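You operate a simulated robot arm through the tools that you are given. There is no shell and no other tool. Be economical: measure what you need, move in short steps, check, and stop when the job is done.

You are at the controls of a simulated two-armed robot. One attempt, no reset.

## Task
Dust the cherry leaf, then butt the maple strip to it.
Fine: use the tack cloth and hold the leaf still while you wipe; cloth back; slide the strip up to the leaf; hurt and break nothing.

The check looks at the end state, three seconds after you hand in, the way a careful person would. Anything else that was tipped, shoved, dropped, spilled or broken makes it a failure. Flat cloth is picked up by pressing the open fingertips on it (5 to 10 N) and closing them slowly along it; thin cloth reads only 2 to 8 mm in the jaws.

## Robot
Two 7-joint arms with two-finger parallel grippers on one trunk, on a base that drives. Base frame: it is fixed to the floor where the robot stands at the start and does not move with it; the origin is under the middle of the robot, x ahead of it, y to its left, z up; the surface under the hand at the start is at about z = 84. Lengths are in cm, angles in rad, forces in N, time in s.
The left shoulder is at the start at [7, 13.4, 120.1], the right one opposite. With the tool pointing down near the work surface each hand reaches from about 10 to 64 cm from the robot's upright axis, wherever it stands, measured 20 degrees to its own side. Payload 1.57 kg a hand.
The TCP of each hand is the grasp point between the finger pads, 3 cm short of the fingertips. In the tool frame z runs along the fingers and y along their closing line. The gripper opens to 8 cm. The fingers are 1.7 cm wide and 1.2 cm thick; the gripper's body (4 by 8.2 cm) begins 8 cm behind the TCP.
Orientation is that of the tool frame in the base frame, as [roll, pitch, yaw] about the fixed x, y, z axes, in that order (R = Rz(yaw) Ry(pitch) Rx(roll)). With the fingers straight down and closing along the base's y, the tool's x points along the base's -x, its y along +y and its z along -z.

## Interface
- The arms move only by the tool nudge_tool. It takes "left_steps", "right_steps" or both (then of equal length, played together; a hand with none holds still); each is a list that holds one entry, the list of rows, each a list of 7 numbers: the shift along the base's x, y, z in cm, then the turn, a rotation vector about the base's x, y, z in rad, then the opening in per cent of the stroke, from 0 (shut) to 100 (fully open). In form: [[[dx, dy, dz, ax, ay, az, gripper], ...]]. A call has 1 to 12 rows; each row shifts and turns the commanded pose from where the row before left it. Rows are played at 5 a second. More than 5 cm and 0.15 rad between two rows, or a gripper value outside its range, and nothing of the call is played. Where a pose cannot be reached the arm comes as near as it can. A force on the tool above 40 N (or 10 N above the force at the start of the call, whichever is more), or a blocked arm, ends the call early, and 0.2 s more pass. The fingers move at their own pace (about 15.3 cm/s each) and stop on an object; they squeeze with about 42 N. The grip force told is the motor's: it shows also when the fingers shut on nothing. Time passes only in rows, and 0.2 s behind the last, so rows that do not move let the fingers close. It gives the time, the measured TCP pose, the force on the tool (base axes), the opening and the grip force at its end, in the units of the frame above (readings bear some noise), with the torque about the TCP (base axes, N m) and any sound that the robot's microphone picked up, and new pictures: "show" is both (left out), scene, wrist or none (wrist: the cameras of the hands that moved).
- Cameras (640 x 400 px; columns grow to the right, rows downward): "scene" is now at [14.21, -0.61, 142.65]; the picture's right is [0.02, -1.00, 0.00], its down [-0.67, -0.02, -0.74] and it looks along [0.74, 0.02, -0.67] (base axes); focal length 258 px, centre (320, 200). "left" rides on the left gripper at [7.2, 0.7, -12.2] in its tool frame; the picture's right is [-0.09, 1.00, 0.00], its down [-0.84, -0.08, -0.54] and it looks along [-0.54, -0.05, 0.84] (tool axes); focal length 238 px, centre (320, 200). "right" rides on the right gripper at [7.2, -0.7, -12.2] in its tool frame; the picture's right is [0.09, 1.00, 0.00], its down [-0.84, 0.08, -0.54] and it looks along [-0.54, 0.05, 0.84] (tool axes); focal length 238 px, centre (320, 200). There is no depth. A picture from a camera that has moved, and an enlarged one, comes with that camera's place and axes in the base frame and with its lens. The place of the scene camera against the robot may be out by one fixed shift of up to 1.8 cm in any direction.
- move_column(by): slides the trunk up (or, below 0, down) by that many cm; the arms and the scene camera ride with it, the base frame stays. It gives what a move gives, with no picture.
- roll_base(legs): drives the robot by 1 to 6 legs, each [ahead, left, turn to the left] in cm, cm and rad, along the robot's own axes; the way and the turn of a leg run together, so that a leg with both is an arc; at most 150 cm and 3.142 rad a leg. The arms and the cameras ride along, it lands a little off, and it stops where it bumps. It gives what a move gives, and a new picture of the scene camera.
- pan_tilt(pan, tilt): turns the head with the scene camera to pan (to the left, within 1.501 rad either way) and tilt (down, from -0.506 to 1.204), counted from straight ahead of the robot. It gives what a move gives, and a new picture of the scene camera.
- zoom(camera, box): a new picture of the part [left, top, right, bottom] of that camera's present view, enlarged. The clock stands still meanwhile.
- sign_off(): hands the job in; it is judged then, once.

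Work in short steps. Places have to be worked out from the pictures, the camera data and where the tool is seen: move nearer, look again, correct. Check each grasp and each placing, and mend what went wrong. You have 120 turns and 260 pictures in all, those below and enlarged ones among them. Open the grippers and draw the arms clear of the work before you hand the job in, unless the task says otherwise; then end with one line.

The tools are called after ">>>" as a command line: name --argument value ..., lists and objects as JSON in quotes. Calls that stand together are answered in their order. nudge_tool: Moves the arms, as the interface text tells. Its arguments: {"type":"object","properties":{"left_steps":{"type":"array"},"right_steps":{"type":"array"},"show":{"type":"string","enum":["both","scene","wrist","none"]}},"required":[]} The other tools are called the same way: move_column (by) slides the trunk up or down; roll_base (legs) drives the base; pan_tilt (pan, tilt) turns the head that bears the scene camera; zoom (camera, box) takes an enlarged picture of a part of a camera's view; sign_off () hands the job in.

At the start:

```text
t: 0.0
left_tool_pos: [43.89, 24.24, 111.29]
left_tcp_rot: [3.141, 0.001, 3.141]
left_wrist_force: [0.1, -1.1, -0.2]
left_torque: [-0.01, 0.0, -0.01]
left_finger_gap: 8.05
left_finger_force: 0.1
right_tool_pos: [46.09, -11.05, 114.37]
right_tcp_rot: [-3.14, 0.0, -3.141]
right_wrist_force: [0.4, -0.3, 0.8]
right_torque: [0.01, -0.03, 0.04]
right_finger_gap: 8.01
right_finger_force: 0.1
trunk travel left (down, up): [-77.5, 16.5]
robot x, y, heading: [0.04, -0.08, -0.0]
head pan, tilt: [0.023, 0.731]
```

scene: 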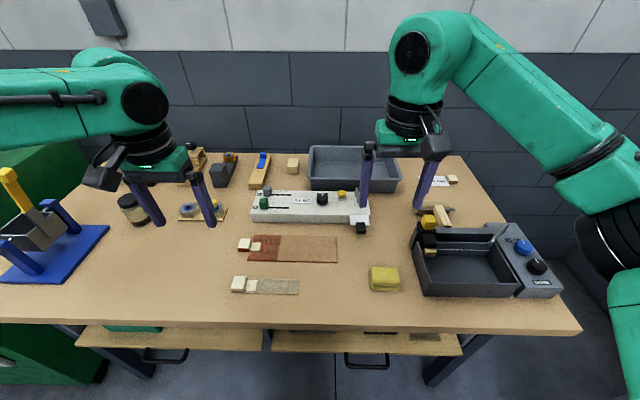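
right: 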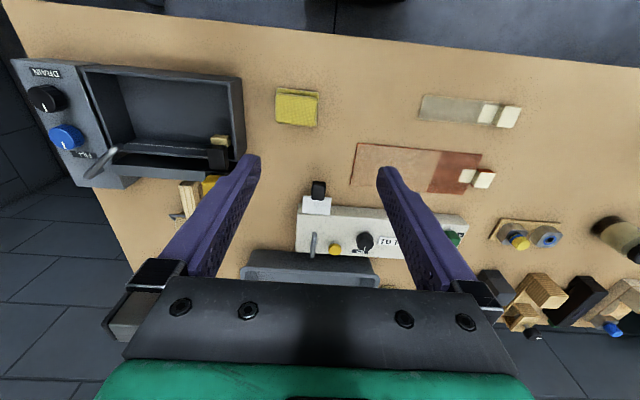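
left: 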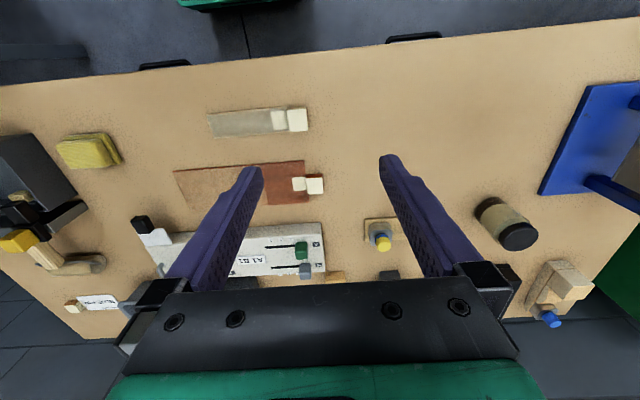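

I'll look closer at the leaf, strip and cloth before moving anything.

>>> zoom --camera "scene" --box '[220, 220, 420, 310]'

>>> zoom --camera "right" --box '[260, 70, 540, 245]'

>>> zoom --camera "left" --box '[40, 80, 340, 290]'

```text
3.20 times, centred on (320, 265) of scene
camera zoom: at [14.21, -0.61, 142.65], right [0.02, -1.0, 0.0], down [-0.67, -0.02, -0.74], along [0.74, 0.02, -0.67], focal length 824 px, centre (320, -8)
```

zoom: 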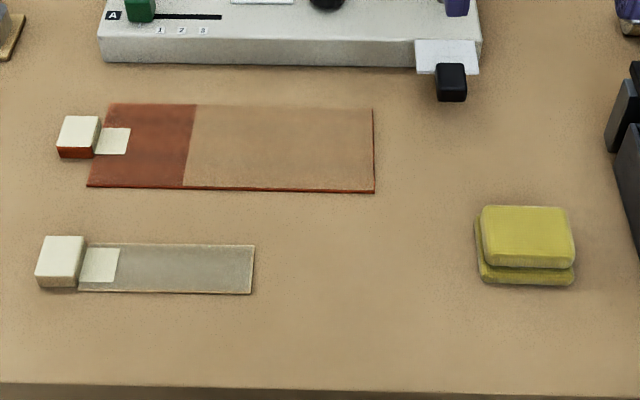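

```text
2.29 times, centred on (400, 158) of right
camera zoom: at [38.99, -11.72, 126.61], right [-0.09, 1.0, 0.0], down [0.84, 0.08, 0.54], along [0.54, 0.05, -0.84], focal length 545 px, centre (137, 297)
```

zoom: 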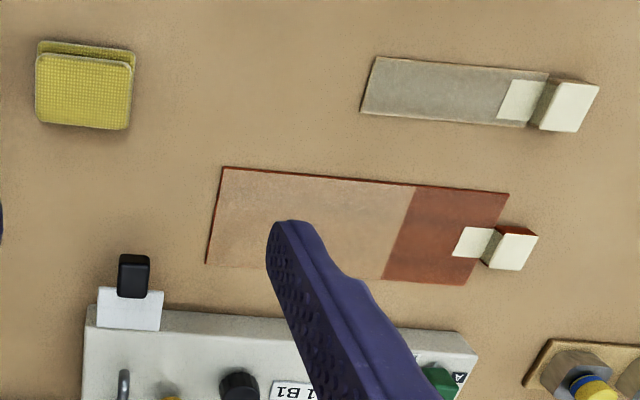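

```text
1.90 times, centred on (190, 185) of left
camera zoom: at [36.62, 24.81, 123.39], right [0.09, 1.0, 0.0], down [0.84, -0.08, 0.54], along [0.54, -0.05, -0.84], focal length 454 px, centre (568, 229)
```

zoom: 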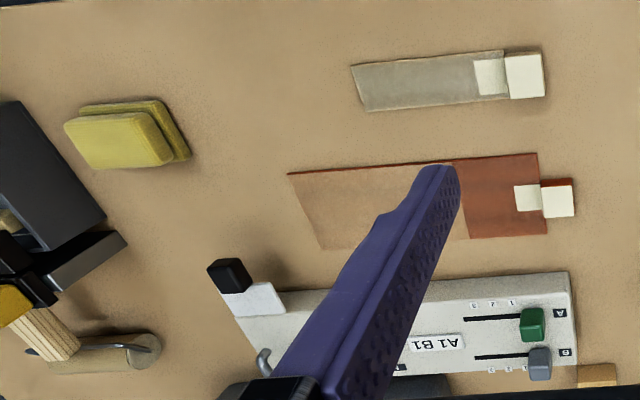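

The leaf spans about x 54–63, y −4–20 with dust at y −4–12. The strip is at x 45–49, y 5.5–19, and the cloth is near (49, −15.5). I'll bring the right hand over the cloth to look closer.

>>> nudge_tool --right_steps '[[[1, -1.5, -3, 0, 0, 0, 100], [1, -1.5, -3, 0, 0, 0, 100], [0.9, -1.5, -3, 0, 0, 0, 100], [0, 0, -3, 0, 0, 0, 100], [0, 0, -2, 0, 0, 0, 100], [0, 0, 0, 0, 0, 0, 100]]]'

```text
t: 1.4
left_tool_pos: [43.71, 24.31, 111.07]
left_tcp_rot: [3.141, 0.001, 3.14]
left_wrist_force: [0.2, 0.6, -0.3]
left_torque: [-0.03, 0.03, -0.03]
left_finger_gap: 7.98
left_finger_force: 0.0
right_tool_pos: [49.13, -15.78, 100.36]
right_tcp_rot: [3.141, 0.001, -3.14]
right_wrist_force: [-0.3, -0.9, 0.4]
right_torque: [0.0, 0.0, -0.01]
right_finger_gap: 8.0
right_finger_force: 0.1
trunk travel left (down, up): [-77.5, 16.5]
robot x, y, heading: [-0.13, 0.38, 0.0]
head pan, tilt: [0.023, 0.731]
camera scene: at [14.19, -0.6, 142.65], right [0.02, -1.0, 0.0], down [-0.67, -0.02, -0.74], along [0.74, 0.02, -0.67], focal length 258 px, centre (320, 200)
camera right: at [42.0, -16.51, 112.59], right [-0.09, 1.0, 0.0], down [0.84, 0.08, 0.54], along [0.54, 0.05, -0.84], focal length 238 px, centre (320, 200)
```

scene: 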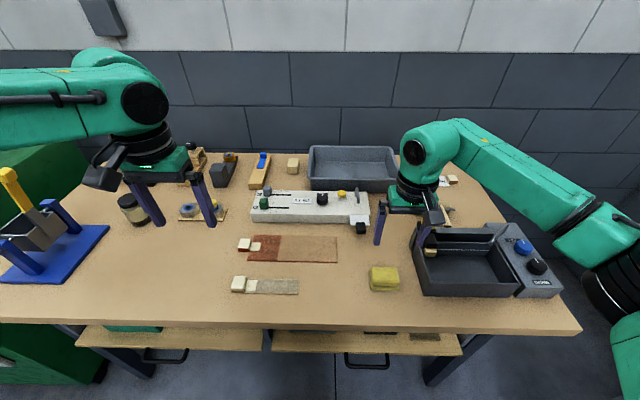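
right: 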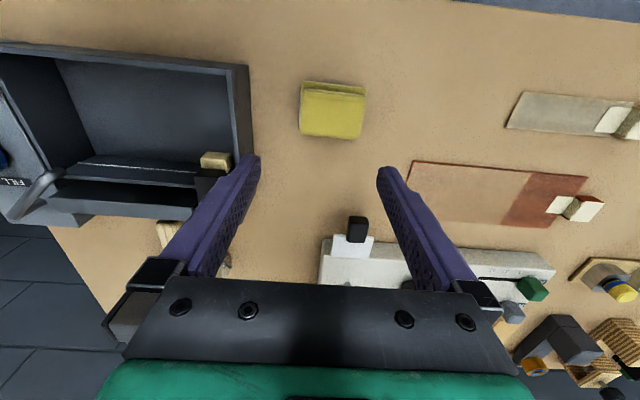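

Wrist view puts the cloth at about x 45–50.6, y −18.2–−11, with the tray wall at y ≈ −23. I'll zoom in to read how it's folded and how thick it is.

>>> zoom --camera "right" --box '[280, 60, 400, 160]'

>>> zoom --camera "scene" --box '[355, 250, 415, 300]'

>>> zoom --camera "scene" --box '[225, 230, 305, 300]'

```text
4.00 times, centred on (340, 110) of right
camera zoom: at [42.0, -16.51, 112.59], right [-0.09, 1.0, 0.0], down [0.84, 0.08, 0.54], along [0.54, 0.05, -0.84], focal length 953 px, centre (240, 560)
```

zoom: 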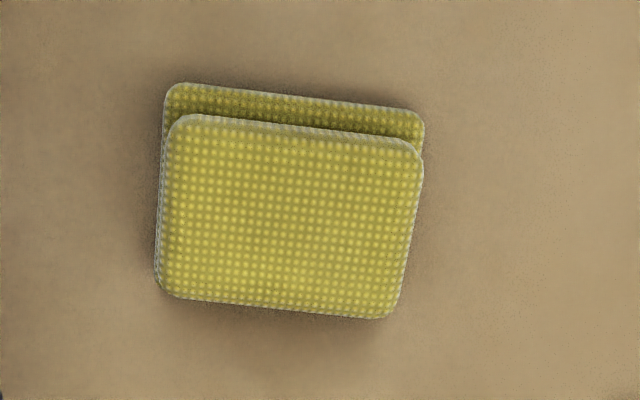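

```text
8.00 times, centred on (385, 275) of scene
camera zoom: at [14.19, -0.6, 142.65], right [0.02, -1.0, 0.0], down [-0.67, -0.02, -0.74], along [0.74, 0.02, -0.67], focal length 2060 px, centre (-200, -400)
```

zoom: 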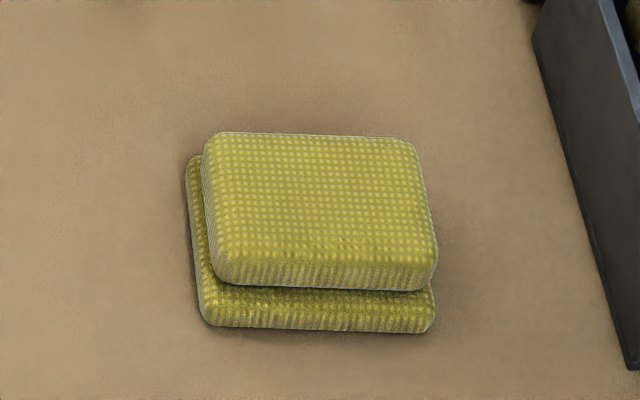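

```text
5.71 times, centred on (265, 265) of scene
camera zoom: at [14.19, -0.6, 142.65], right [0.02, -1.0, 0.0], down [-0.67, -0.02, -0.74], along [0.74, 0.02, -0.67], focal length 1471 px, centre (634, -171)
```

zoom: 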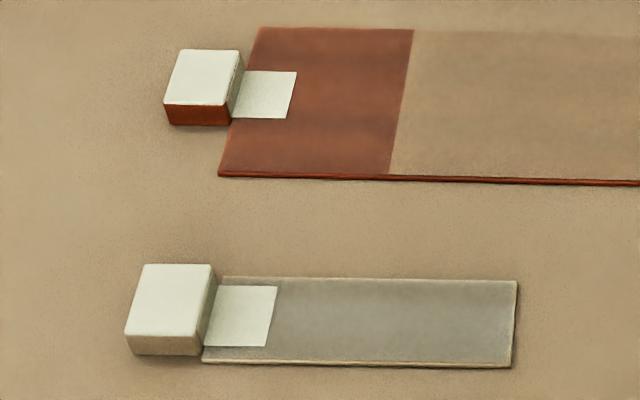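

The cloth is a thick two-layer folded pad about 7 × 5.5 × 1.7 cm, so I'll grip it across its short side (x). For the right hand to reach the left end of the leaf, I'll first shift the base 8 cm left with the hands high.

>>> roll_base --legs '[[0, 8, 0]]'

```text
t: 2.5
left_tool_pos: [43.71, 32.53, 111.31]
left_tcp_rot: [3.139, 0.0, -3.138]
left_wrist_force: [0.3, -0.6, 0.1]
left_torque: [0.06, 0.0, 0.0]
left_finger_gap: 8.02
left_finger_force: 0.0
right_tool_pos: [49.27, -7.65, 100.28]
right_tcp_rot: [3.14, 0.0, -3.14]
right_wrist_force: [-0.2, -0.2, -0.3]
right_torque: [0.03, 0.03, 0.0]
right_finger_gap: 7.99
right_finger_force: 0.1
trunk travel left (down, up): [-77.5, 16.5]
robot x, y, heading: [0.14, 8.04, 0.009]
head pan, tilt: [0.023, 0.731]
camera scene: at [14.2, 7.33, 142.65], right [0.03, -1.0, 0.0], down [-0.67, -0.01, -0.74], along [0.74, 0.02, -0.67], focal length 258 px, centre (320, 200)
```

scene: 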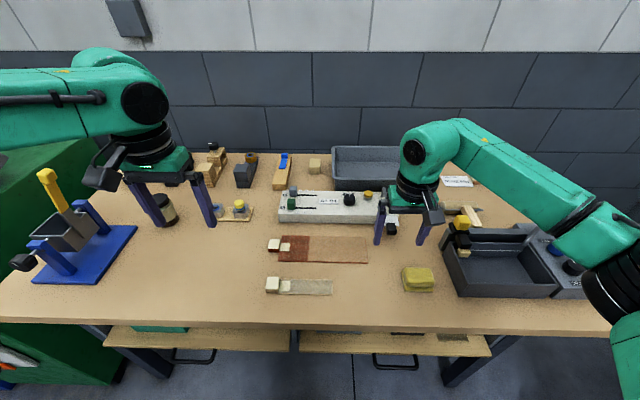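

Base moved cleanly. Now I turn the right hand by +90° and bring it back over the cloth at height.

>>> nudge_tool --right_steps '[[[0, -0.7, 0, 0, 0, 0.143, 100], [0, -0.7, 0, 0, 0, 0.143, 100], [-0.2, -0.7, 0, 0, 0, 0.143, 100], [-0.2, -0.7, 0, 0, 0, 0.143, 100], [-0.2, -0.7, 0, 0, 0, 0.143, 100], [-0.2, -0.7, 0, 0, 0, 0.143, 100], [-0.2, -0.7, 0, 0, 0, 0.143, 100], [-0.2, -0.7, 0, 0, 0, 0.143, 100], [-0.2, -0.7, 0, 0, 0, 0.143, 100], [0, -0.7, 0, 0, 0, 0.143, 100], [0, 0, 0, 0, 0, 0.14, 100], [0, 0, 0, 0, 0, 0, 100]]]'

```text
t: 5.1
left_tool_pos: [43.75, 32.76, 111.25]
left_tcp_rot: [-3.141, 0.0, -3.137]
left_wrist_force: [-0.3, -0.3, 0.4]
left_torque: [0.02, -0.03, 0.02]
left_finger_gap: 7.99
left_finger_force: 0.2
right_tool_pos: [41.46, -10.22, 101.18]
right_tcp_rot: [-3.072, 0.007, -2.492]
right_wrist_force: [0.0, -0.2, -0.1]
right_torque: [0.02, 0.05, -0.01]
right_finger_gap: 8.0
right_finger_force: 0.1
right hand out of reach, approached as far as the arm can: row 4, 5, 6, 7, 8, 9, 10, 11
trunk travel left (down, up): [-77.5, 16.5]
robot x, y, heading: [0.18, 8.29, 0.004]
head pan, tilt: [0.023, 0.731]
camera scene: at [14.2, 7.65, 142.65], right [0.03, -1.0, 0.0], down [-0.67, -0.02, -0.74], along [0.74, 0.02, -0.67], focal length 258 px, centre (320, 200)
camera right: at [35.6, -14.52, 113.32], right [-0.68, 0.73, -0.07], down [0.59, 0.6, 0.54], along [0.44, 0.32, -0.84], focal length 238 px, centre (320, 200)
```

scene: 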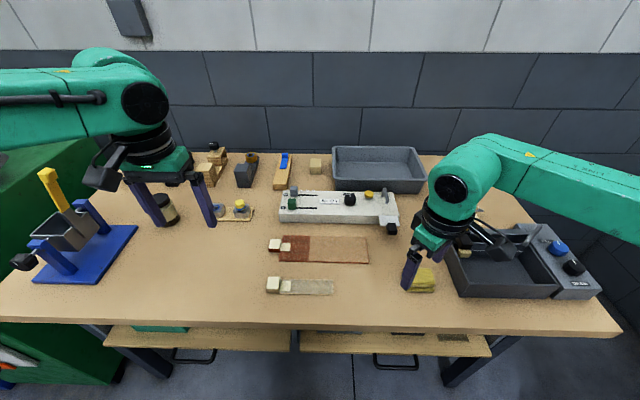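
right: 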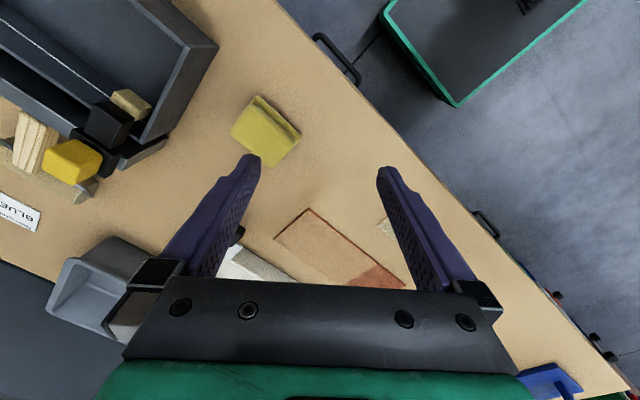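

The +90° turn is out of the wrist's range, so I'll turn back and go the other way.

>>> nudge_tool --right_steps '[[[0.5, 0, 0, 0, 0, -0.14, 100], [0.5, 0, 0, 0, 0, -0.14, 100], [0.5, 0, 0, 0, 0, -0.14, 100], [0.5, 0, 0, 0, 0, -0.14, 100], [0.5, 0, 0, 0, 0, -0.14, 100], [0.5, 0, 0, 0, 0, -0.14, 100], [0, 0, 0, 0, 0, -0.14, 100], [0, 0, 0, 0, 0, -0.14, 100], [0, 0, 0, 0, 0, -0.14, 100], [0, 0, 0, 0, 0, -0.14, 100], [0, 0, 0, 0, 0, -0.14, 100], [0, 0, 0, 0, 0, 0, 100]]]' --show "none"

```text
t: 7.7
left_tool_pos: [43.81, 32.73, 111.04]
left_tcp_rot: [-3.141, 0.0, -3.139]
left_wrist_force: [0.8, 0.9, 0.1]
left_torque: [0.0, 0.0, -0.01]
left_finger_gap: 7.98
left_finger_force: 0.0
right_tool_pos: [44.52, -10.23, 101.15]
right_tcp_rot: [-3.068, 0.008, 2.252]
right_wrist_force: [-0.1, 0.1, -0.6]
right_torque: [-0.02, -0.01, -0.01]
right_finger_gap: 7.99
right_finger_force: 0.0
trunk travel left (down, up): [-77.5, 16.5]
robot x, y, heading: [-0.04, 8.35, -0.0]
head pan, tilt: [0.023, 0.731]
```

The other direction works. I'll finish to yaw 90°, take out the residual tilt, and centre over the cloth.

>>> nudge_tool --right_steps '[[[0.6, -0.8, 0, 0.052, -0.052, 0, 100], [0.6, -0.8, 0, 0, 0, -0.136, 100], [0.6, -0.8, 0, 0, 0, -0.136, 100], [0.6, -0.8, 0, 0, 0, -0.136, 100], [0.6, -0.8, 0, 0, 0, -0.136, 100], [0.5, -0.4, 0, 0, 0, -0.136, 100], [0, 0, 0, 0, 0, 0, 100]]]'

```text
t: 9.3
left_tool_pos: [43.72, 32.67, 111.24]
left_tcp_rot: [3.141, 0.0, -3.138]
left_wrist_force: [-0.3, -0.2, -0.1]
left_torque: [-0.02, 0.0, -0.03]
left_finger_gap: 7.99
left_finger_force: 0.1
right_tool_pos: [48.16, -14.53, 100.95]
right_tcp_rot: [3.14, 0.001, 1.57]
right_wrist_force: [0.3, -0.1, -0.2]
right_torque: [0.03, 0.0, 0.0]
right_finger_gap: 8.02
right_finger_force: 0.0
trunk travel left (down, up): [-77.5, 16.5]
robot x, y, heading: [0.1, 8.13, 0.004]
head pan, tilt: [0.023, 0.731]
camera scene: at [14.17, 7.72, 142.65], right [0.03, -1.0, 0.0], down [-0.67, -0.02, -0.74], along [0.74, 0.02, -0.67], focal length 258 px, centre (320, 200)
camera right: at [47.5, -7.45, 113.33], right [1.0, 0.09, 0.0], down [0.08, -0.84, 0.54], along [0.05, -0.54, -0.84], focal length 238 px, centre (320, 200)
```

scene: 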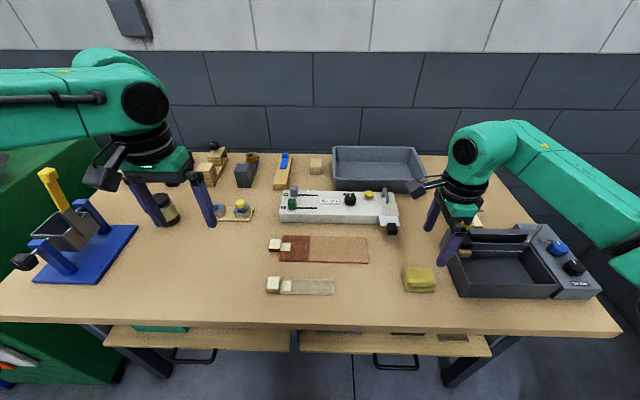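
right: 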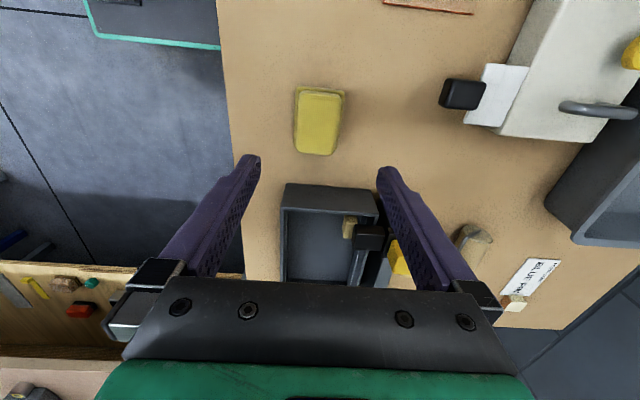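

The cloth lies centred between the fingers at (48.0, −14.6). I'll descend straddling it.

>>> nudge_tool --right_steps '[[[0, 0, -3, 0, 0, 0, 100], [0, 0, -3, 0, 0, 0, 100], [0, 0, -3, 0, 0, 0, 100], [0, 0, -2, 0, 0, 0, 100], [0, 0, -1, 0, 0, 0, 100], [0, 0, 0, 0, 0, 0, 100]]]'

```text
t: 10.7
left_tool_pos: [43.76, 32.86, 111.16]
left_tcp_rot: [-3.141, 0.0, -3.139]
left_wrist_force: [-0.9, 0.1, 0.0]
left_torque: [0.03, 0.0, 0.0]
left_finger_gap: 8.0
left_finger_force: 0.1
right_tool_pos: [48.08, -14.34, 89.2]
right_tcp_rot: [3.14, 0.0, 1.571]
right_wrist_force: [0.2, 0.3, 0.1]
right_torque: [-0.01, 0.0, -0.01]
right_finger_gap: 7.98
right_finger_force: 0.1
trunk travel left (down, up): [-77.5, 16.5]
robot x, y, heading: [0.28, 8.29, 0.005]
head pan, tilt: [0.023, 0.731]
camera scene: at [14.19, 7.73, 142.65], right [0.03, -1.0, 0.0], down [-0.67, -0.02, -0.74], along [0.74, 0.02, -0.67], focal length 258 px, centre (320, 200)
camera right: at [47.44, -7.27, 101.39], right [1.0, 0.09, 0.0], down [0.08, -0.84, 0.54], along [0.05, -0.54, -0.84], focal length 238 px, centre (320, 200)
```

scene: 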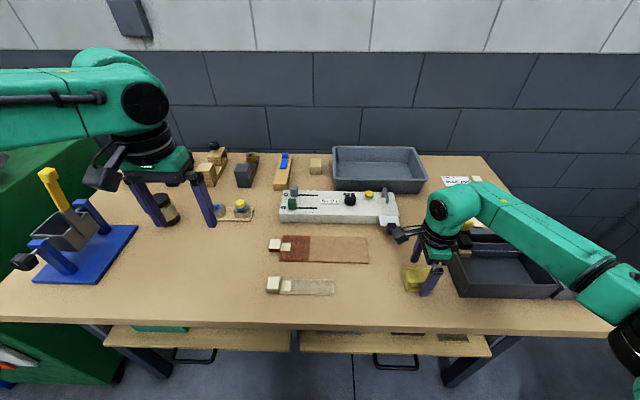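
right: 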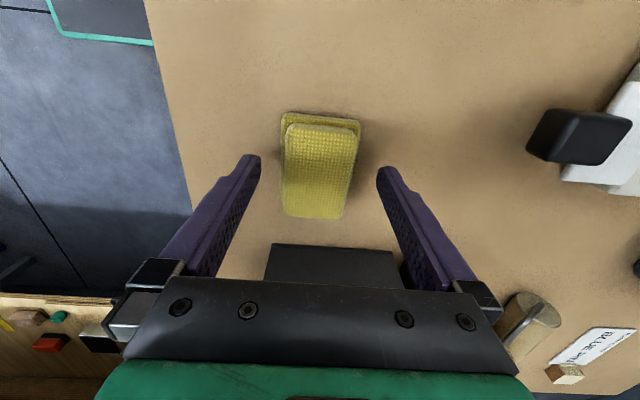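

Fingers straddle the pad well. I lower 1.2 cm and close slowly.

>>> nudge_tool --right_steps '[[[0, 0, -0.7, 0, 0, 0, 100], [0, 0, -0.6, 0, 0, 0, 100], [0, 0, 0, 0, 0, 0, 90], [0, 0, 0, 0, 0, 0, 80], [0, 0, 0, 0, 0, 0, 75], [0, 0, 0, 0, 0, 0, 70], [0, 0, 0, 0, 0, 0, 65], [0, 0, 0, 0, 0, 0, 60]]]'

```text
t: 12.5
left_tool_pos: [43.64, 32.77, 111.07]
left_tcp_rot: [-3.141, 0.0, -3.137]
left_wrist_force: [0.5, 0.3, 0.7]
left_torque: [-0.01, 0.0, 0.04]
left_finger_gap: 8.02
left_finger_force: 0.1
right_tool_pos: [48.01, -14.49, 87.84]
right_tcp_rot: [3.139, 0.001, 1.572]
right_wrist_force: [-0.3, 0.2, 0.5]
right_torque: [0.04, -0.02, 0.01]
right_finger_gap: 5.37
right_finger_force: 41.7
trunk travel left (down, up): [-77.5, 16.5]
robot x, y, heading: [-0.14, 8.19, 0.003]
head pan, tilt: [0.023, 0.731]
camera scene: at [14.19, 7.72, 142.65], right [0.03, -1.0, 0.0], down [-0.67, -0.02, -0.74], along [0.74, 0.02, -0.67], focal length 258 px, centre (320, 200)
camera right: at [47.4, -7.36, 100.09], right [1.0, 0.09, 0.0], down [0.08, -0.84, 0.54], along [0.05, -0.54, -0.84], focal length 238 px, centre (320, 200)
```

scene: 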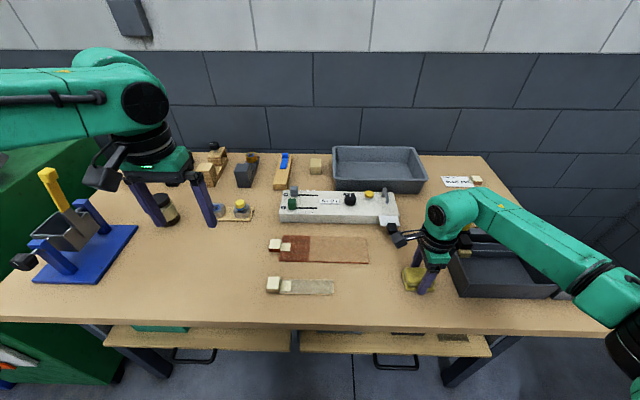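
right: 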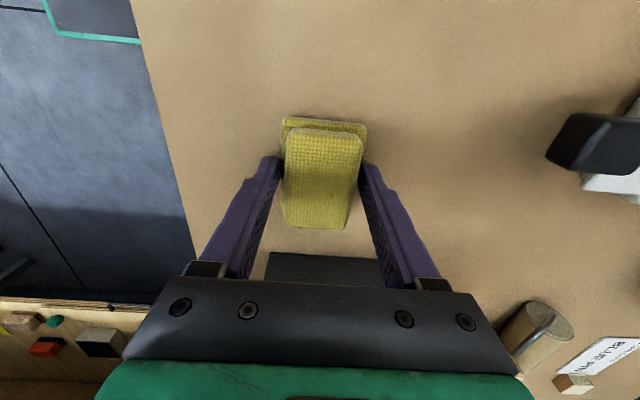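

Gripped at 5.37 cm with firm force. I'll lift to z ≈ 96 and check it holds, with the release pose noted as (48.0, −14.5, 87.8).

>>> nudge_tool --right_steps '[[[0, 0, 1, 0, 0, 0, 60], [0, 0, 2, 0, 0, 0, 60], [0, 0, 3, 0, 0, 0, 60], [0, 0, 3, 0, 0, 0, 60], [0, 0, 0, 0, 0, 0, 60]]]'

```text
t: 13.7
left_tool_pos: [43.77, 32.63, 111.07]
left_tcp_rot: [-3.141, 0.0, -3.138]
left_wrist_force: [0.0, 0.4, 0.0]
left_torque: [0.0, -0.01, 0.0]
left_finger_gap: 7.98
left_finger_force: 0.1
right_tool_pos: [48.06, -14.62, 96.92]
right_tcp_rot: [3.14, 0.001, 1.574]
right_wrist_force: [0.9, -0.5, -0.1]
right_torque: [0.03, -0.01, -0.01]
right_finger_gap: 5.38
right_finger_force: 41.9
trunk travel left (down, up): [-77.5, 16.5]
robot x, y, heading: [-0.38, 8.11, 0.005]
head pan, tilt: [0.023, 0.731]
camera scene: at [14.21, 7.7, 142.65], right [0.03, -1.0, 0.0], down [-0.67, -0.02, -0.74], along [0.74, 0.02, -0.67], focal length 258 px, centre (320, 200)
camera right: at [47.42, -7.44, 109.16], right [1.0, 0.09, 0.0], down [0.08, -0.84, 0.54], along [0.05, -0.54, -0.84], focal length 238 px, centre (320, 200)
```

scene: 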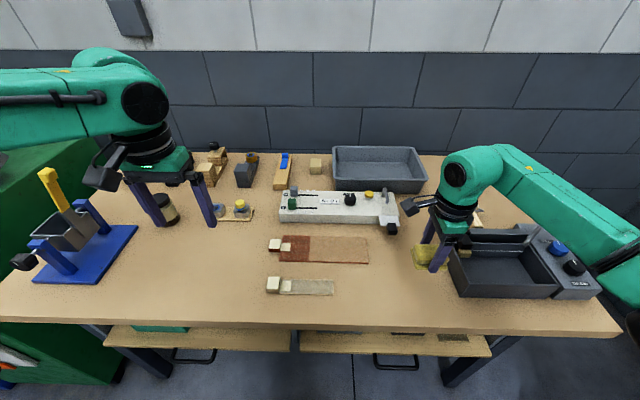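
right: 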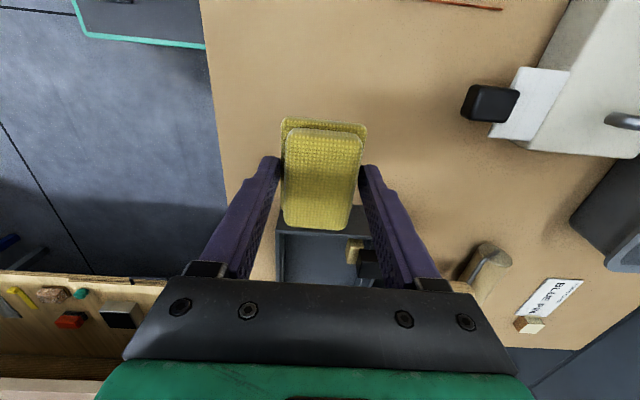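

The cloth is held firmly. To hold the leaf I'll press closed left fingertips on its handle block (about (57.3, 22)), leaned outward so the right hand has room. First I go above it and look.

>>> nudge_tool --left_steps '[[[2, -1.5, -1, 0, 0, 0, 0], [2, -1.5, -1, -0.1, 0, 0, 0], [2, -1.5, -2, -0.1, 0, 0, 0], [2, -1.5, -2, -0.1, 0, 0, 0], [2, -1.5, -2, -0.1, 0, 0, 0], [2, -1.5, -2, 0, 0, 0, 0], [1.5, -1.7, -2, 0, 0, 0, 0], [0, 0, -2, 0, 0, 0, 0], [0, 0, 0, 0, 0, 0, 0]]]'

```text
t: 15.7
left_tool_pos: [54.42, 22.97, 97.99]
left_tcp_rot: [-2.742, 0.0, -3.138]
left_wrist_force: [0.3, 0.3, 0.5]
left_torque: [-0.01, 0.02, -0.02]
left_finger_gap: 0.01
left_finger_force: 20.7
left hand out of reach, approached as far as the arm can: row 7, 8
right_tool_pos: [48.15, -14.58, 97.0]
right_tcp_rot: [3.14, -0.001, 1.572]
right_wrist_force: [0.0, -0.4, -1.1]
right_torque: [0.04, 0.02, 0.02]
right_finger_gap: 5.36
right_finger_force: 41.7
trunk travel left (down, up): [-77.5, 16.5]
robot x, y, heading: [-0.09, 8.07, 0.002]
head pan, tilt: [0.023, 0.731]
camera scene: at [14.25, 7.68, 142.64], right [0.03, -1.0, 0.0], down [-0.67, -0.02, -0.74], along [0.74, 0.02, -0.67], focal length 258 px, centre (320, 200)
camera left: at [47.1, 28.2, 109.03], right [0.09, 0.92, -0.39], down [0.84, 0.14, 0.53], along [0.54, -0.37, -0.75], focal length 238 px, centre (320, 200)
```

scene: 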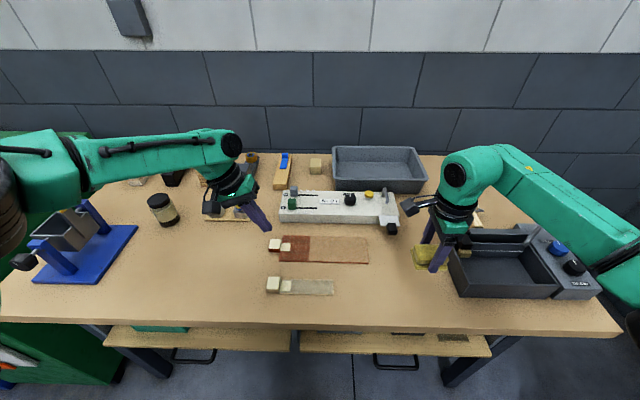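
left: 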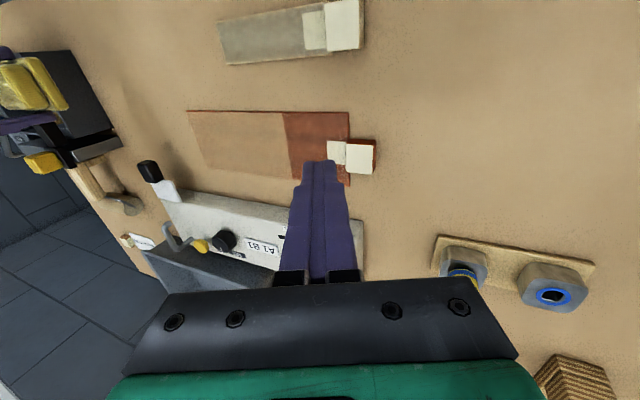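

The left arm ran out of reach just short of the block. Before driving closer I'll check the clearance in front of the base by tilting the head down.

>>> pan_tilt --pan 0.0 --tilt 1.2

```text
t: 16.6
left_tool_pos: [54.23, 23.06, 98.05]
left_tcp_rot: [-2.741, 0.002, -3.139]
left_wrist_force: [0.0, 0.7, 0.2]
left_torque: [0.0, -0.01, -0.03]
left_finger_gap: 0.02
left_finger_force: 21.6
right_tool_pos: [48.1, -14.52, 96.86]
right_tcp_rot: [3.14, 0.001, 1.573]
right_wrist_force: [-0.1, -0.2, -0.7]
right_torque: [0.01, 0.0, 0.0]
right_finger_gap: 5.35
right_finger_force: 42.0
trunk travel left (down, up): [-77.5, 16.5]
robot x, y, heading: [0.17, 8.77, 0.005]
head pan, tilt: [0.0, 1.201]
camera scene: at [11.43, 7.53, 139.31], right [0.0, -1.0, 0.0], down [-0.93, 0.0, -0.36], along [0.36, 0.0, -0.93], focal length 258 px, centre (320, 200)
```

scene: 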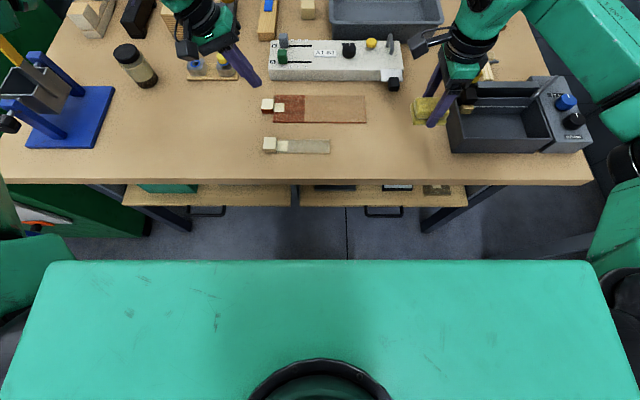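

The torso front is about x 14, and the drawer handles begin about x 34, so an 8 cm forward drive is clear.

>>> roll_base --legs '[[8, 0, 0]]'

>>> pan_tilt --pan 0.0 --tilt 0.85

```text
t: 17.6
left_tool_pos: [62.18, 23.13, 98.17]
left_tcp_rot: [-2.743, 0.002, -3.14]
left_wrist_force: [0.3, -0.6, 0.0]
left_torque: [-0.01, -0.01, 0.03]
left_finger_gap: 0.0
left_finger_force: 21.6
right_tool_pos: [55.81, -14.51, 97.1]
right_tcp_rot: [3.137, 0.0, 1.571]
right_wrist_force: [0.5, -0.5, -0.9]
right_torque: [0.0, -0.02, -0.03]
right_finger_gap: 5.37
right_finger_force: 41.6
trunk travel left (down, up): [-77.5, 16.5]
robot x, y, heading: [8.16, 8.36, 0.002]
head pan, tilt: [0.0, 1.201]
camera scene: at [19.1, 7.55, 139.34], right [0.0, -1.0, 0.0], down [-0.93, 0.0, -0.36], along [0.36, 0.0, -0.93], focal length 258 px, centre (320, 200)
```

scene: 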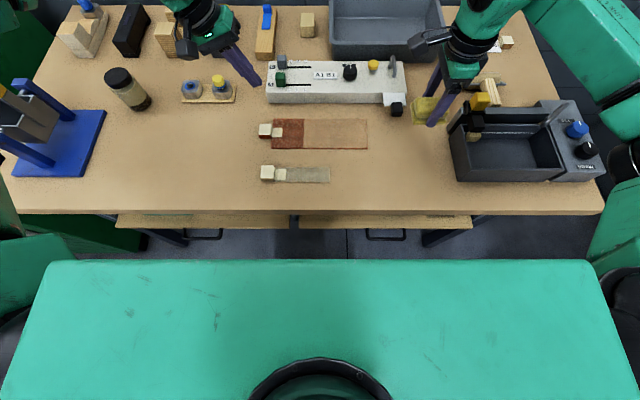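

```text
t: 18.5
left_tool_pos: [62.32, 23.03, 97.92]
left_tcp_rot: [-2.741, 0.001, -3.137]
left_wrist_force: [0.6, 0.4, -0.1]
left_torque: [0.04, 0.01, 0.0]
left_finger_gap: 0.02
left_finger_force: 21.2
right_tool_pos: [56.18, -14.59, 96.81]
right_tcp_rot: [3.14, -0.001, 1.573]
right_wrist_force: [0.4, -0.2, -0.4]
right_torque: [0.03, -0.02, 0.03]
right_finger_gap: 5.38
right_finger_force: 42.2
trunk travel left (down, up): [-77.5, 16.5]
robot x, y, heading: [8.04, 8.73, -0.002]
head pan, tilt: [0.0, 0.85]
camera scene: at [21.75, 7.54, 141.66], right [0.0, -1.0, 0.0], down [-0.75, 0.0, -0.66], along [0.66, 0.0, -0.75], focal length 258 px, centre (320, 200)
```

scene: 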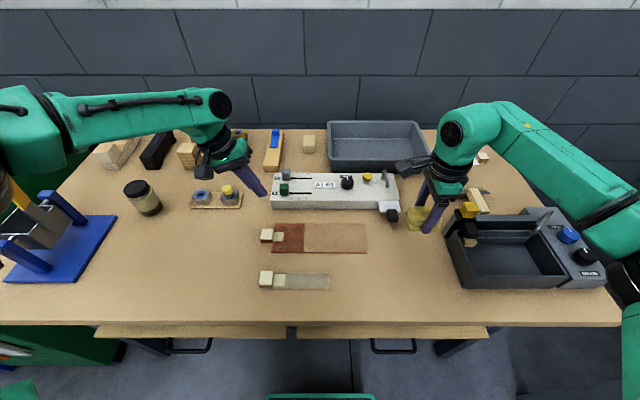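

The block is at about (57.5, 21.9). I move the left hand above it and lower to roughly 2–3 cm over the top.

>>> nudge_tool --left_steps '[[[-2.4, -0.4, 0, 0, 0, 0, 0], [-2.3, -0.4, -1, 0, 0, 0, 0], [0, 0, -3, 0, 0, 0, 0], [0, 0, -2.5, 0, 0, 0, 0], [0, 0, 0, 0, 0, 0, 0]]]'

>>> zoom --camera "scene" --box '[200, 180, 320, 300]'

```text
t: 19.7
left_tool_pos: [57.64, 22.39, 91.63]
left_tcp_rot: [-2.741, 0.002, -3.138]
left_wrist_force: [-0.4, 0.2, -0.4]
left_torque: [0.02, 0.01, -0.03]
left_finger_gap: 0.0
left_finger_force: 21.3
right_tool_pos: [55.98, -14.51, 96.83]
right_tcp_rot: [3.139, -0.001, 1.573]
right_wrist_force: [-0.1, -0.7, -0.2]
right_torque: [-0.03, -0.05, 0.02]
right_finger_gap: 5.37
right_finger_force: 42.1
trunk travel left (down, up): [-77.5, 16.5]
robot x, y, heading: [8.03, 8.33, -0.002]
head pan, tilt: [0.0, 0.85]
camera scene: at [21.58, 7.54, 141.69], right [0.0, -1.0, 0.0], down [-0.75, 0.0, -0.66], along [0.66, 0.0, -0.75], focal length 258 px, centre (320, 200)
camera left: at [50.36, 27.56, 102.71], right [0.09, 0.92, -0.39], down [0.84, 0.14, 0.53], along [0.54, -0.37, -0.75], focal length 238 px, centre (320, 200)
```

scene: 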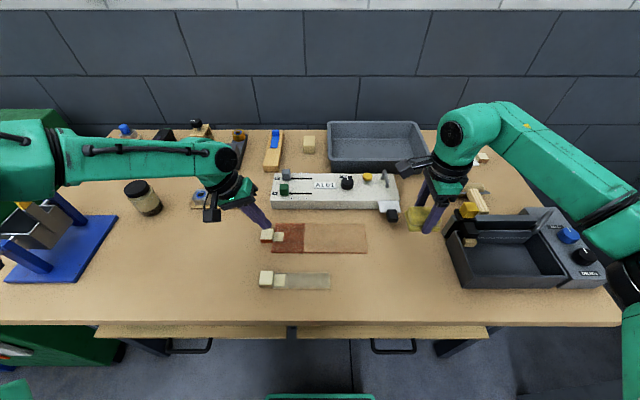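
left: 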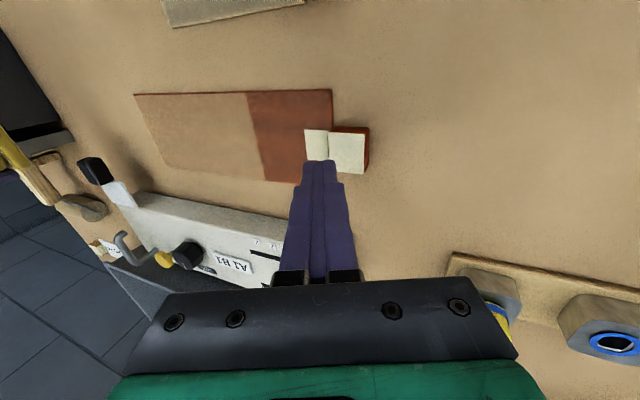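

```text
3.33 times, centred on (260, 240) of scene
camera zoom: at [21.58, 7.54, 141.69], right [0.0, -1.0, 0.0], down [-0.75, 0.0, -0.66], along [0.66, 0.0, -0.75], focal length 858 px, centre (520, 67)
```

zoom: 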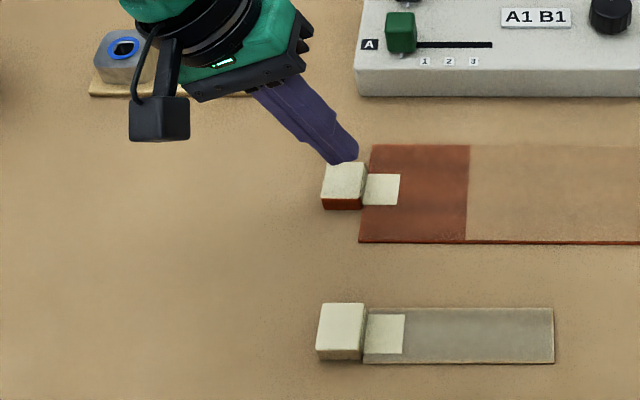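

The tip is right over the block (its top at about (57.7, 21.8)). I descend gently toward contact.

>>> nudge_tool --left_steps '[[[0, -0.3, -1.5, 0, 0, 0, 0], [0, 0, -1, 0, 0, 0, 0], [0, 0, -0.3, 0, 0, 0, 0], [0, 0, -0.2, 0, 0, 0, 0], [0, 0, 0, 0, 0, 0, 0]]]' --show "wrist"

```text
t: 20.9
left_tool_pos: [56.85, 22.23, 89.25]
left_tcp_rot: [-2.743, 0.001, -3.139]
left_wrist_force: [-0.9, -0.9, 0.9]
left_torque: [0.03, 0.0, -0.02]
left_finger_gap: 0.0
left_finger_force: 20.9
left hand out of reach, approached as far as the arm can: row 2, 4
right_tool_pos: [55.97, -14.55, 96.91]
right_tcp_rot: [3.139, -0.001, 1.573]
right_wrist_force: [-0.7, 0.3, 0.2]
right_torque: [-0.01, 0.05, 0.05]
right_finger_gap: 5.37
right_finger_force: 42.0
trunk travel left (down, up): [-77.5, 16.5]
robot x, y, heading: [7.97, 8.53, 0.003]
head pan, tilt: [0.0, 0.85]
camera left: at [49.62, 27.49, 100.21], right [0.09, 0.92, -0.39], down [0.84, 0.14, 0.53], along [0.54, -0.37, -0.75], focal length 238 px, centre (320, 200)
```

left: 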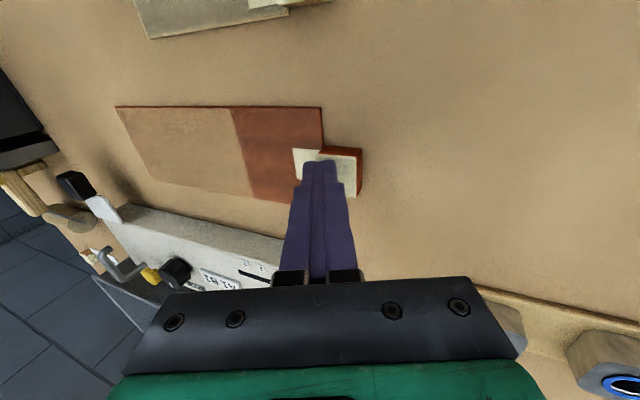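

Still short by a hair at low height. I'll raise both hands and lower the trunk 8 cm to gain horizontal reach.

>>> nudge_tool --left_steps '[[[0, 0, 3, 0, 0, 0, 0], [0, 0, 4, 0, 0, 0, 0], [0, 0, 3, 0, 0, 0, 0], [0, 0, 0, 0, 0, 0, 0]]]' --right_steps '[[[0, 0, 2, 0, 0, 0, 60], [0, 0, 2, 0, 0, 0, 60], [0, 0, 2, 0, 0, 0, 60], [0, 0, 0, 0, 0, 0, 60]]]' --show "none"

>>> move_column --by -8

```text
t: 21.9
left_tool_pos: [56.82, 22.12, 99.48]
left_tcp_rot: [-2.741, 0.0, -3.139]
left_wrist_force: [0.1, -0.5, 0.1]
left_torque: [0.0, -0.02, -0.02]
left_finger_gap: 0.0
left_finger_force: 21.5
right_tool_pos: [55.94, -14.87, 102.9]
right_tcp_rot: [3.138, -0.001, 1.573]
right_wrist_force: [-0.7, -0.2, -0.4]
right_torque: [0.0, 0.01, -0.02]
right_finger_gap: 5.38
right_finger_force: 42.4
trunk travel left (down, up): [-77.5, 16.5]
robot x, y, heading: [7.92, 8.27, 0.004]
head pan, tilt: [0.0, 0.85]
```

```text
t: 23.0
left_tool_pos: [56.79, 22.02, 91.4]
left_tcp_rot: [-2.741, 0.001, -3.139]
left_wrist_force: [-0.4, 0.2, -0.4]
left_torque: [0.03, -0.01, 0.0]
left_finger_gap: 0.0
left_finger_force: 21.0
right_tool_pos: [55.99, -14.94, 95.04]
right_tcp_rot: [3.14, 0.001, 1.572]
right_wrist_force: [0.1, -0.3, -0.6]
right_torque: [-0.02, -0.02, 0.01]
right_finger_gap: 5.38
right_finger_force: 41.7
trunk travel left (down, up): [-69.5, 24.5]
robot x, y, heading: [8.08, 8.33, 0.004]
head pan, tilt: [0.0, 0.85]
```

Now I descend to the block again in small steps.

>>> nudge_tool --left_steps '[[[0.8, 0, -1, 0, 0, 0, 0], [0, 0, -1, 0, 0, 0, 0], [0, 0, -0.5, 0, 0, 0, 0], [0, 0, -0.2, 0, 0, 0, 0], [0, 0, 0, 0, 0, 0, 0]]]' --show "wrist"

```text
t: 24.2
left_tool_pos: [57.72, 22.09, 88.85]
left_tcp_rot: [-2.741, 0.004, -3.137]
left_wrist_force: [1.3, 0.7, 9.5]
left_torque: [-0.04, -0.05, 0.01]
left_finger_gap: 0.0
left_finger_force: 20.7
right_tool_pos: [55.89, -14.8, 95.0]
right_tcp_rot: [3.137, 0.0, 1.572]
right_wrist_force: [0.1, -0.2, -0.9]
right_torque: [0.0, 0.01, -0.03]
right_finger_gap: 5.34
right_finger_force: 41.7
trunk travel left (down, up): [-69.5, 24.5]
robot x, y, heading: [8.03, 8.3, 0.005]
head pan, tilt: [0.0, 0.85]
camera left: at [50.33, 27.3, 99.86], right [0.09, 0.92, -0.39], down [0.83, 0.14, 0.53], along [0.54, -0.37, -0.75], focal length 238 px, centre (320, 200)
```

left: 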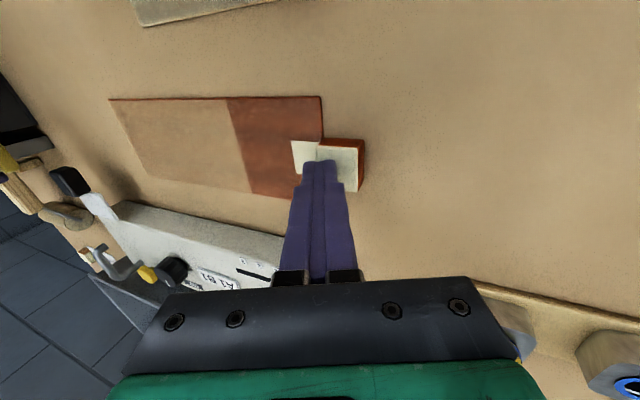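

The left hand is pressing the block with about 9.5 N. Now the right hand carries the cloth over the leaf's dusty left end.

>>> nudge_tool --right_steps '[[[0, 4, 0, 0, 0, 0, 60], [0, 4, 0, 0, 0, 0, 60], [0, 4, 0, 0, 0, 0, 60], [0, 4, 0, 0, 0, 0, 60], [0, 4, 0, 0, 0, 0, 60], [0, 4, 0, 0, 0, 0, 60], [0, 0, -2, 0, 0, 0, 60], [0, 0, -2, 0, 0, 0, 60], [0, 0, 0, 0, 0, 0, 60]]]'

```text
t: 26.2
left_tool_pos: [57.49, 22.11, 88.95]
left_tcp_rot: [-2.742, 0.003, -3.138]
left_wrist_force: [1.3, -0.5, 14.8]
left_torque: [-0.01, -0.04, -0.03]
left_finger_gap: 0.01
left_finger_force: 21.2
right_tool_pos: [56.02, 9.09, 90.78]
right_tcp_rot: [3.138, -0.003, 1.572]
right_wrist_force: [0.3, -0.5, -0.1]
right_torque: [0.01, 0.03, 0.01]
right_finger_gap: 5.35
right_finger_force: 42.6
trunk travel left (down, up): [-69.5, 24.5]
robot x, y, heading: [7.65, 8.36, 0.004]
head pan, tilt: [0.0, 0.85]
camera scene: at [21.43, 7.48, 133.71], right [0.0, -1.0, 0.0], down [-0.75, 0.0, -0.66], along [0.66, 0.0, -0.75], focal length 258 px, centre (320, 200)
camera right: at [55.35, 16.15, 103.18], right [1.0, 0.09, 0.0], down [0.08, -0.84, 0.54], along [0.05, -0.54, -0.84], focal length 238 px, centre (320, 200)
```

scene: 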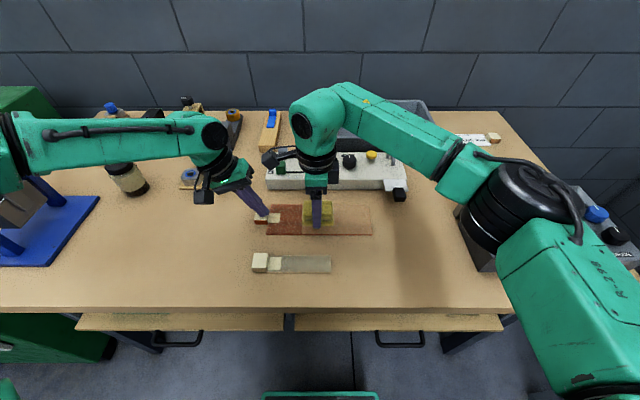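
right: 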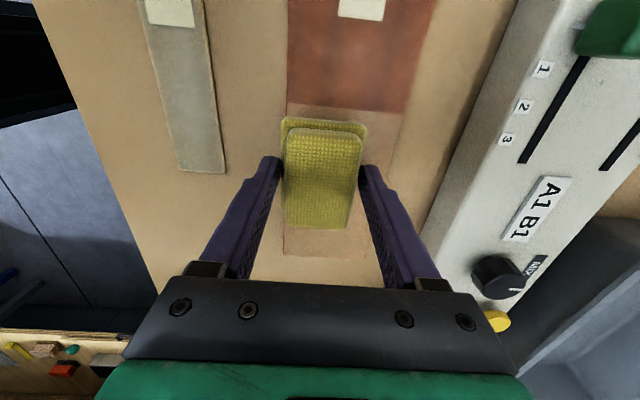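

The pad spans x 53.3–58.7, up to y 12.4, matching the dust boundary. I lower gently to contact, easing the left press slightly.

>>> nudge_tool --right_steps '[[[0, 0.4, -1.2, 0, 0, 0, 60], [0, 0, -0.8, 0, 0, 0, 60], [0, 0, -0.4, 0, 0, 0, 60], [0, 0, -0.2, 0, 0, 0, 60], [0, 0, 0, 0, 0, 0, 60]]]' --left_steps '[[[0, 0, 0.03, 0, 0, 0, 0], [0, 0, 0, 0, 0, 0, 0], [0, 0, 0, 0, 0, 0, 0], [0, 0, 0, 0, 0, 0, 0], [0, 0, 0, 0, 0, 0, 0]]]' --show "none"

```text
t: 27.4
left_tool_pos: [57.52, 22.01, 88.94]
left_tcp_rot: [-2.743, 0.004, -3.139]
left_wrist_force: [0.4, -1.0, 14.0]
left_torque: [-0.05, -0.03, 0.01]
left_finger_gap: 0.01
left_finger_force: 21.4
right_tool_pos: [55.98, 9.52, 88.34]
right_tcp_rot: [3.139, -0.003, 1.571]
right_wrist_force: [0.1, 0.5, -0.7]
right_torque: [-0.01, 0.0, -0.02]
right_finger_gap: 5.38
right_finger_force: 41.7
trunk travel left (down, up): [-69.5, 24.5]
robot x, y, heading: [8.16, 8.39, 0.005]
head pan, tilt: [0.0, 0.85]
```

No pad contact yet at z 88.34; I continue down in 1 mm steps.

>>> nudge_tool --right_steps '[[[0, 0, -0.1, 0, 0, 0, 60], [0, 0, -0.1, 0, 0, 0, 60], [0, 0, -0.1, 0, 0, 0, 60], [0, 0, 0, 0, 0, 0, 60]]]' --show "none"

```text
t: 28.4
left_tool_pos: [57.52, 22.19, 88.91]
left_tcp_rot: [-2.742, 0.004, -3.139]
left_wrist_force: [-0.5, -0.5, 12.3]
left_torque: [-0.03, 0.05, 0.01]
left_finger_gap: 0.0
left_finger_force: 21.0
right_tool_pos: [55.83, 9.65, 88.13]
right_tcp_rot: [3.137, -0.001, 1.572]
right_wrist_force: [0.1, 0.9, 0.5]
right_torque: [0.0, 0.03, 0.01]
right_finger_gap: 5.37
right_finger_force: 42.1
trunk travel left (down, up): [-69.5, 24.5]
robot x, y, heading: [7.71, 8.04, 0.003]
head pan, tilt: [0.0, 0.85]
```

>>> nudge_tool --right_steps '[[[0, 0, -0.1, 0, 0, 0, 60], [0, 0, -0.1, 0, 0, 0, 60], [0, 0, 0, 0, 0, 0, 60]]]' --show "wrist"

```text
t: 29.2
left_tool_pos: [57.27, 22.13, 88.94]
left_tcp_rot: [-2.742, 0.003, -3.138]
left_wrist_force: [2.8, -0.8, 4.7]
left_torque: [-0.01, -0.11, 0.01]
left_finger_gap: 0.0
left_finger_force: 21.7
right_tool_pos: [55.8, 9.58, 88.1]
right_tcp_rot: [3.136, -0.002, 1.572]
right_wrist_force: [0.5, -0.6, 20.0]
right_torque: [-0.21, 0.11, 0.01]
right_finger_gap: 5.37
right_finger_force: 41.6
trunk travel left (down, up): [-69.5, 24.5]
robot x, y, heading: [8.24, 8.15, 0.001]
head pan, tilt: [0.0, 0.85]
camera right: at [55.13, 16.67, 100.36], right [1.0, 0.09, 0.01], down [0.08, -0.84, 0.54], along [0.06, -0.54, -0.84], focal length 238 px, centre (320, 200)
```

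right: 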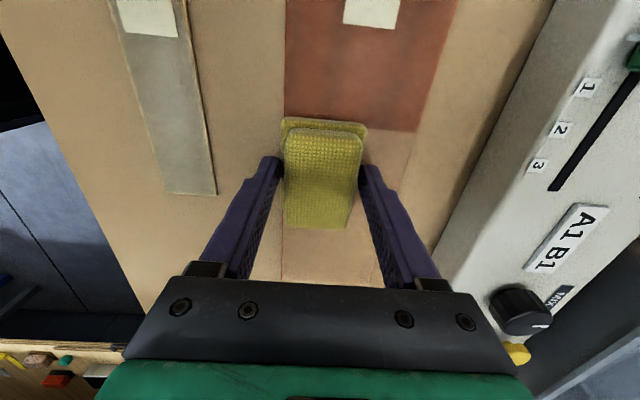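

Contact is stiff: 20 N on the pad and the left press dropped to 4.7 N. I rebalance: ease the right up, press the left a little more.

>>> nudge_tool --right_steps '[[[0, 0, 0.06, 0, 0, 0, 60], [0, 0, 0, 0, 0, 0, 60]]]' --left_steps '[[[0, 0, -0.05, 0, 0, 0, 0], [0, 0, 0, 0, 0, 0, 0]]]' --show "none"

```text
t: 29.8
left_tool_pos: [57.39, 22.04, 89.0]
left_tcp_rot: [-2.741, 0.003, -3.137]
left_wrist_force: [-1.3, 1.5, 6.4]
left_torque: [0.02, 0.12, 0.0]
left_finger_gap: 0.02
left_finger_force: 21.6
right_tool_pos: [55.82, 9.65, 88.13]
right_tcp_rot: [3.135, -0.001, 1.571]
right_wrist_force: [5.1, -2.8, 19.4]
right_torque: [-0.1, -0.09, -0.06]
right_finger_gap: 5.39
right_finger_force: 42.7
trunk travel left (down, up): [-69.5, 24.5]
robot x, y, heading: [7.69, 8.32, 0.001]
head pan, tilt: [0.0, 0.85]
```

>>> nudge_tool --right_steps '[[[0, 0, 0.08, 0, 0, 0, 60], [0, 0, 0, 0, 0, 0, 60]]]' --left_steps '[[[0, 0, -0.1, 0, 0, 0, 0], [0, 0, 0, 0, 0, 0, 0]]]' --show "none"

```text
t: 30.4
left_tool_pos: [57.31, 22.15, 88.92]
left_tcp_rot: [-2.739, 0.007, -3.138]
left_wrist_force: [-1.9, -1.4, 13.5]
left_torque: [-0.09, 0.07, 0.02]
left_finger_gap: 0.01
left_finger_force: 21.5
right_tool_pos: [55.59, 9.69, 88.03]
right_tcp_rot: [3.138, -0.001, 1.572]
right_wrist_force: [4.7, 2.4, 11.4]
right_torque: [0.13, -0.14, 0.01]
right_finger_gap: 5.37
right_finger_force: 42.5
trunk travel left (down, up): [-69.5, 24.5]
robot x, y, heading: [8.1, 8.33, 0.006]
head pan, tilt: [0.0, 0.85]
```

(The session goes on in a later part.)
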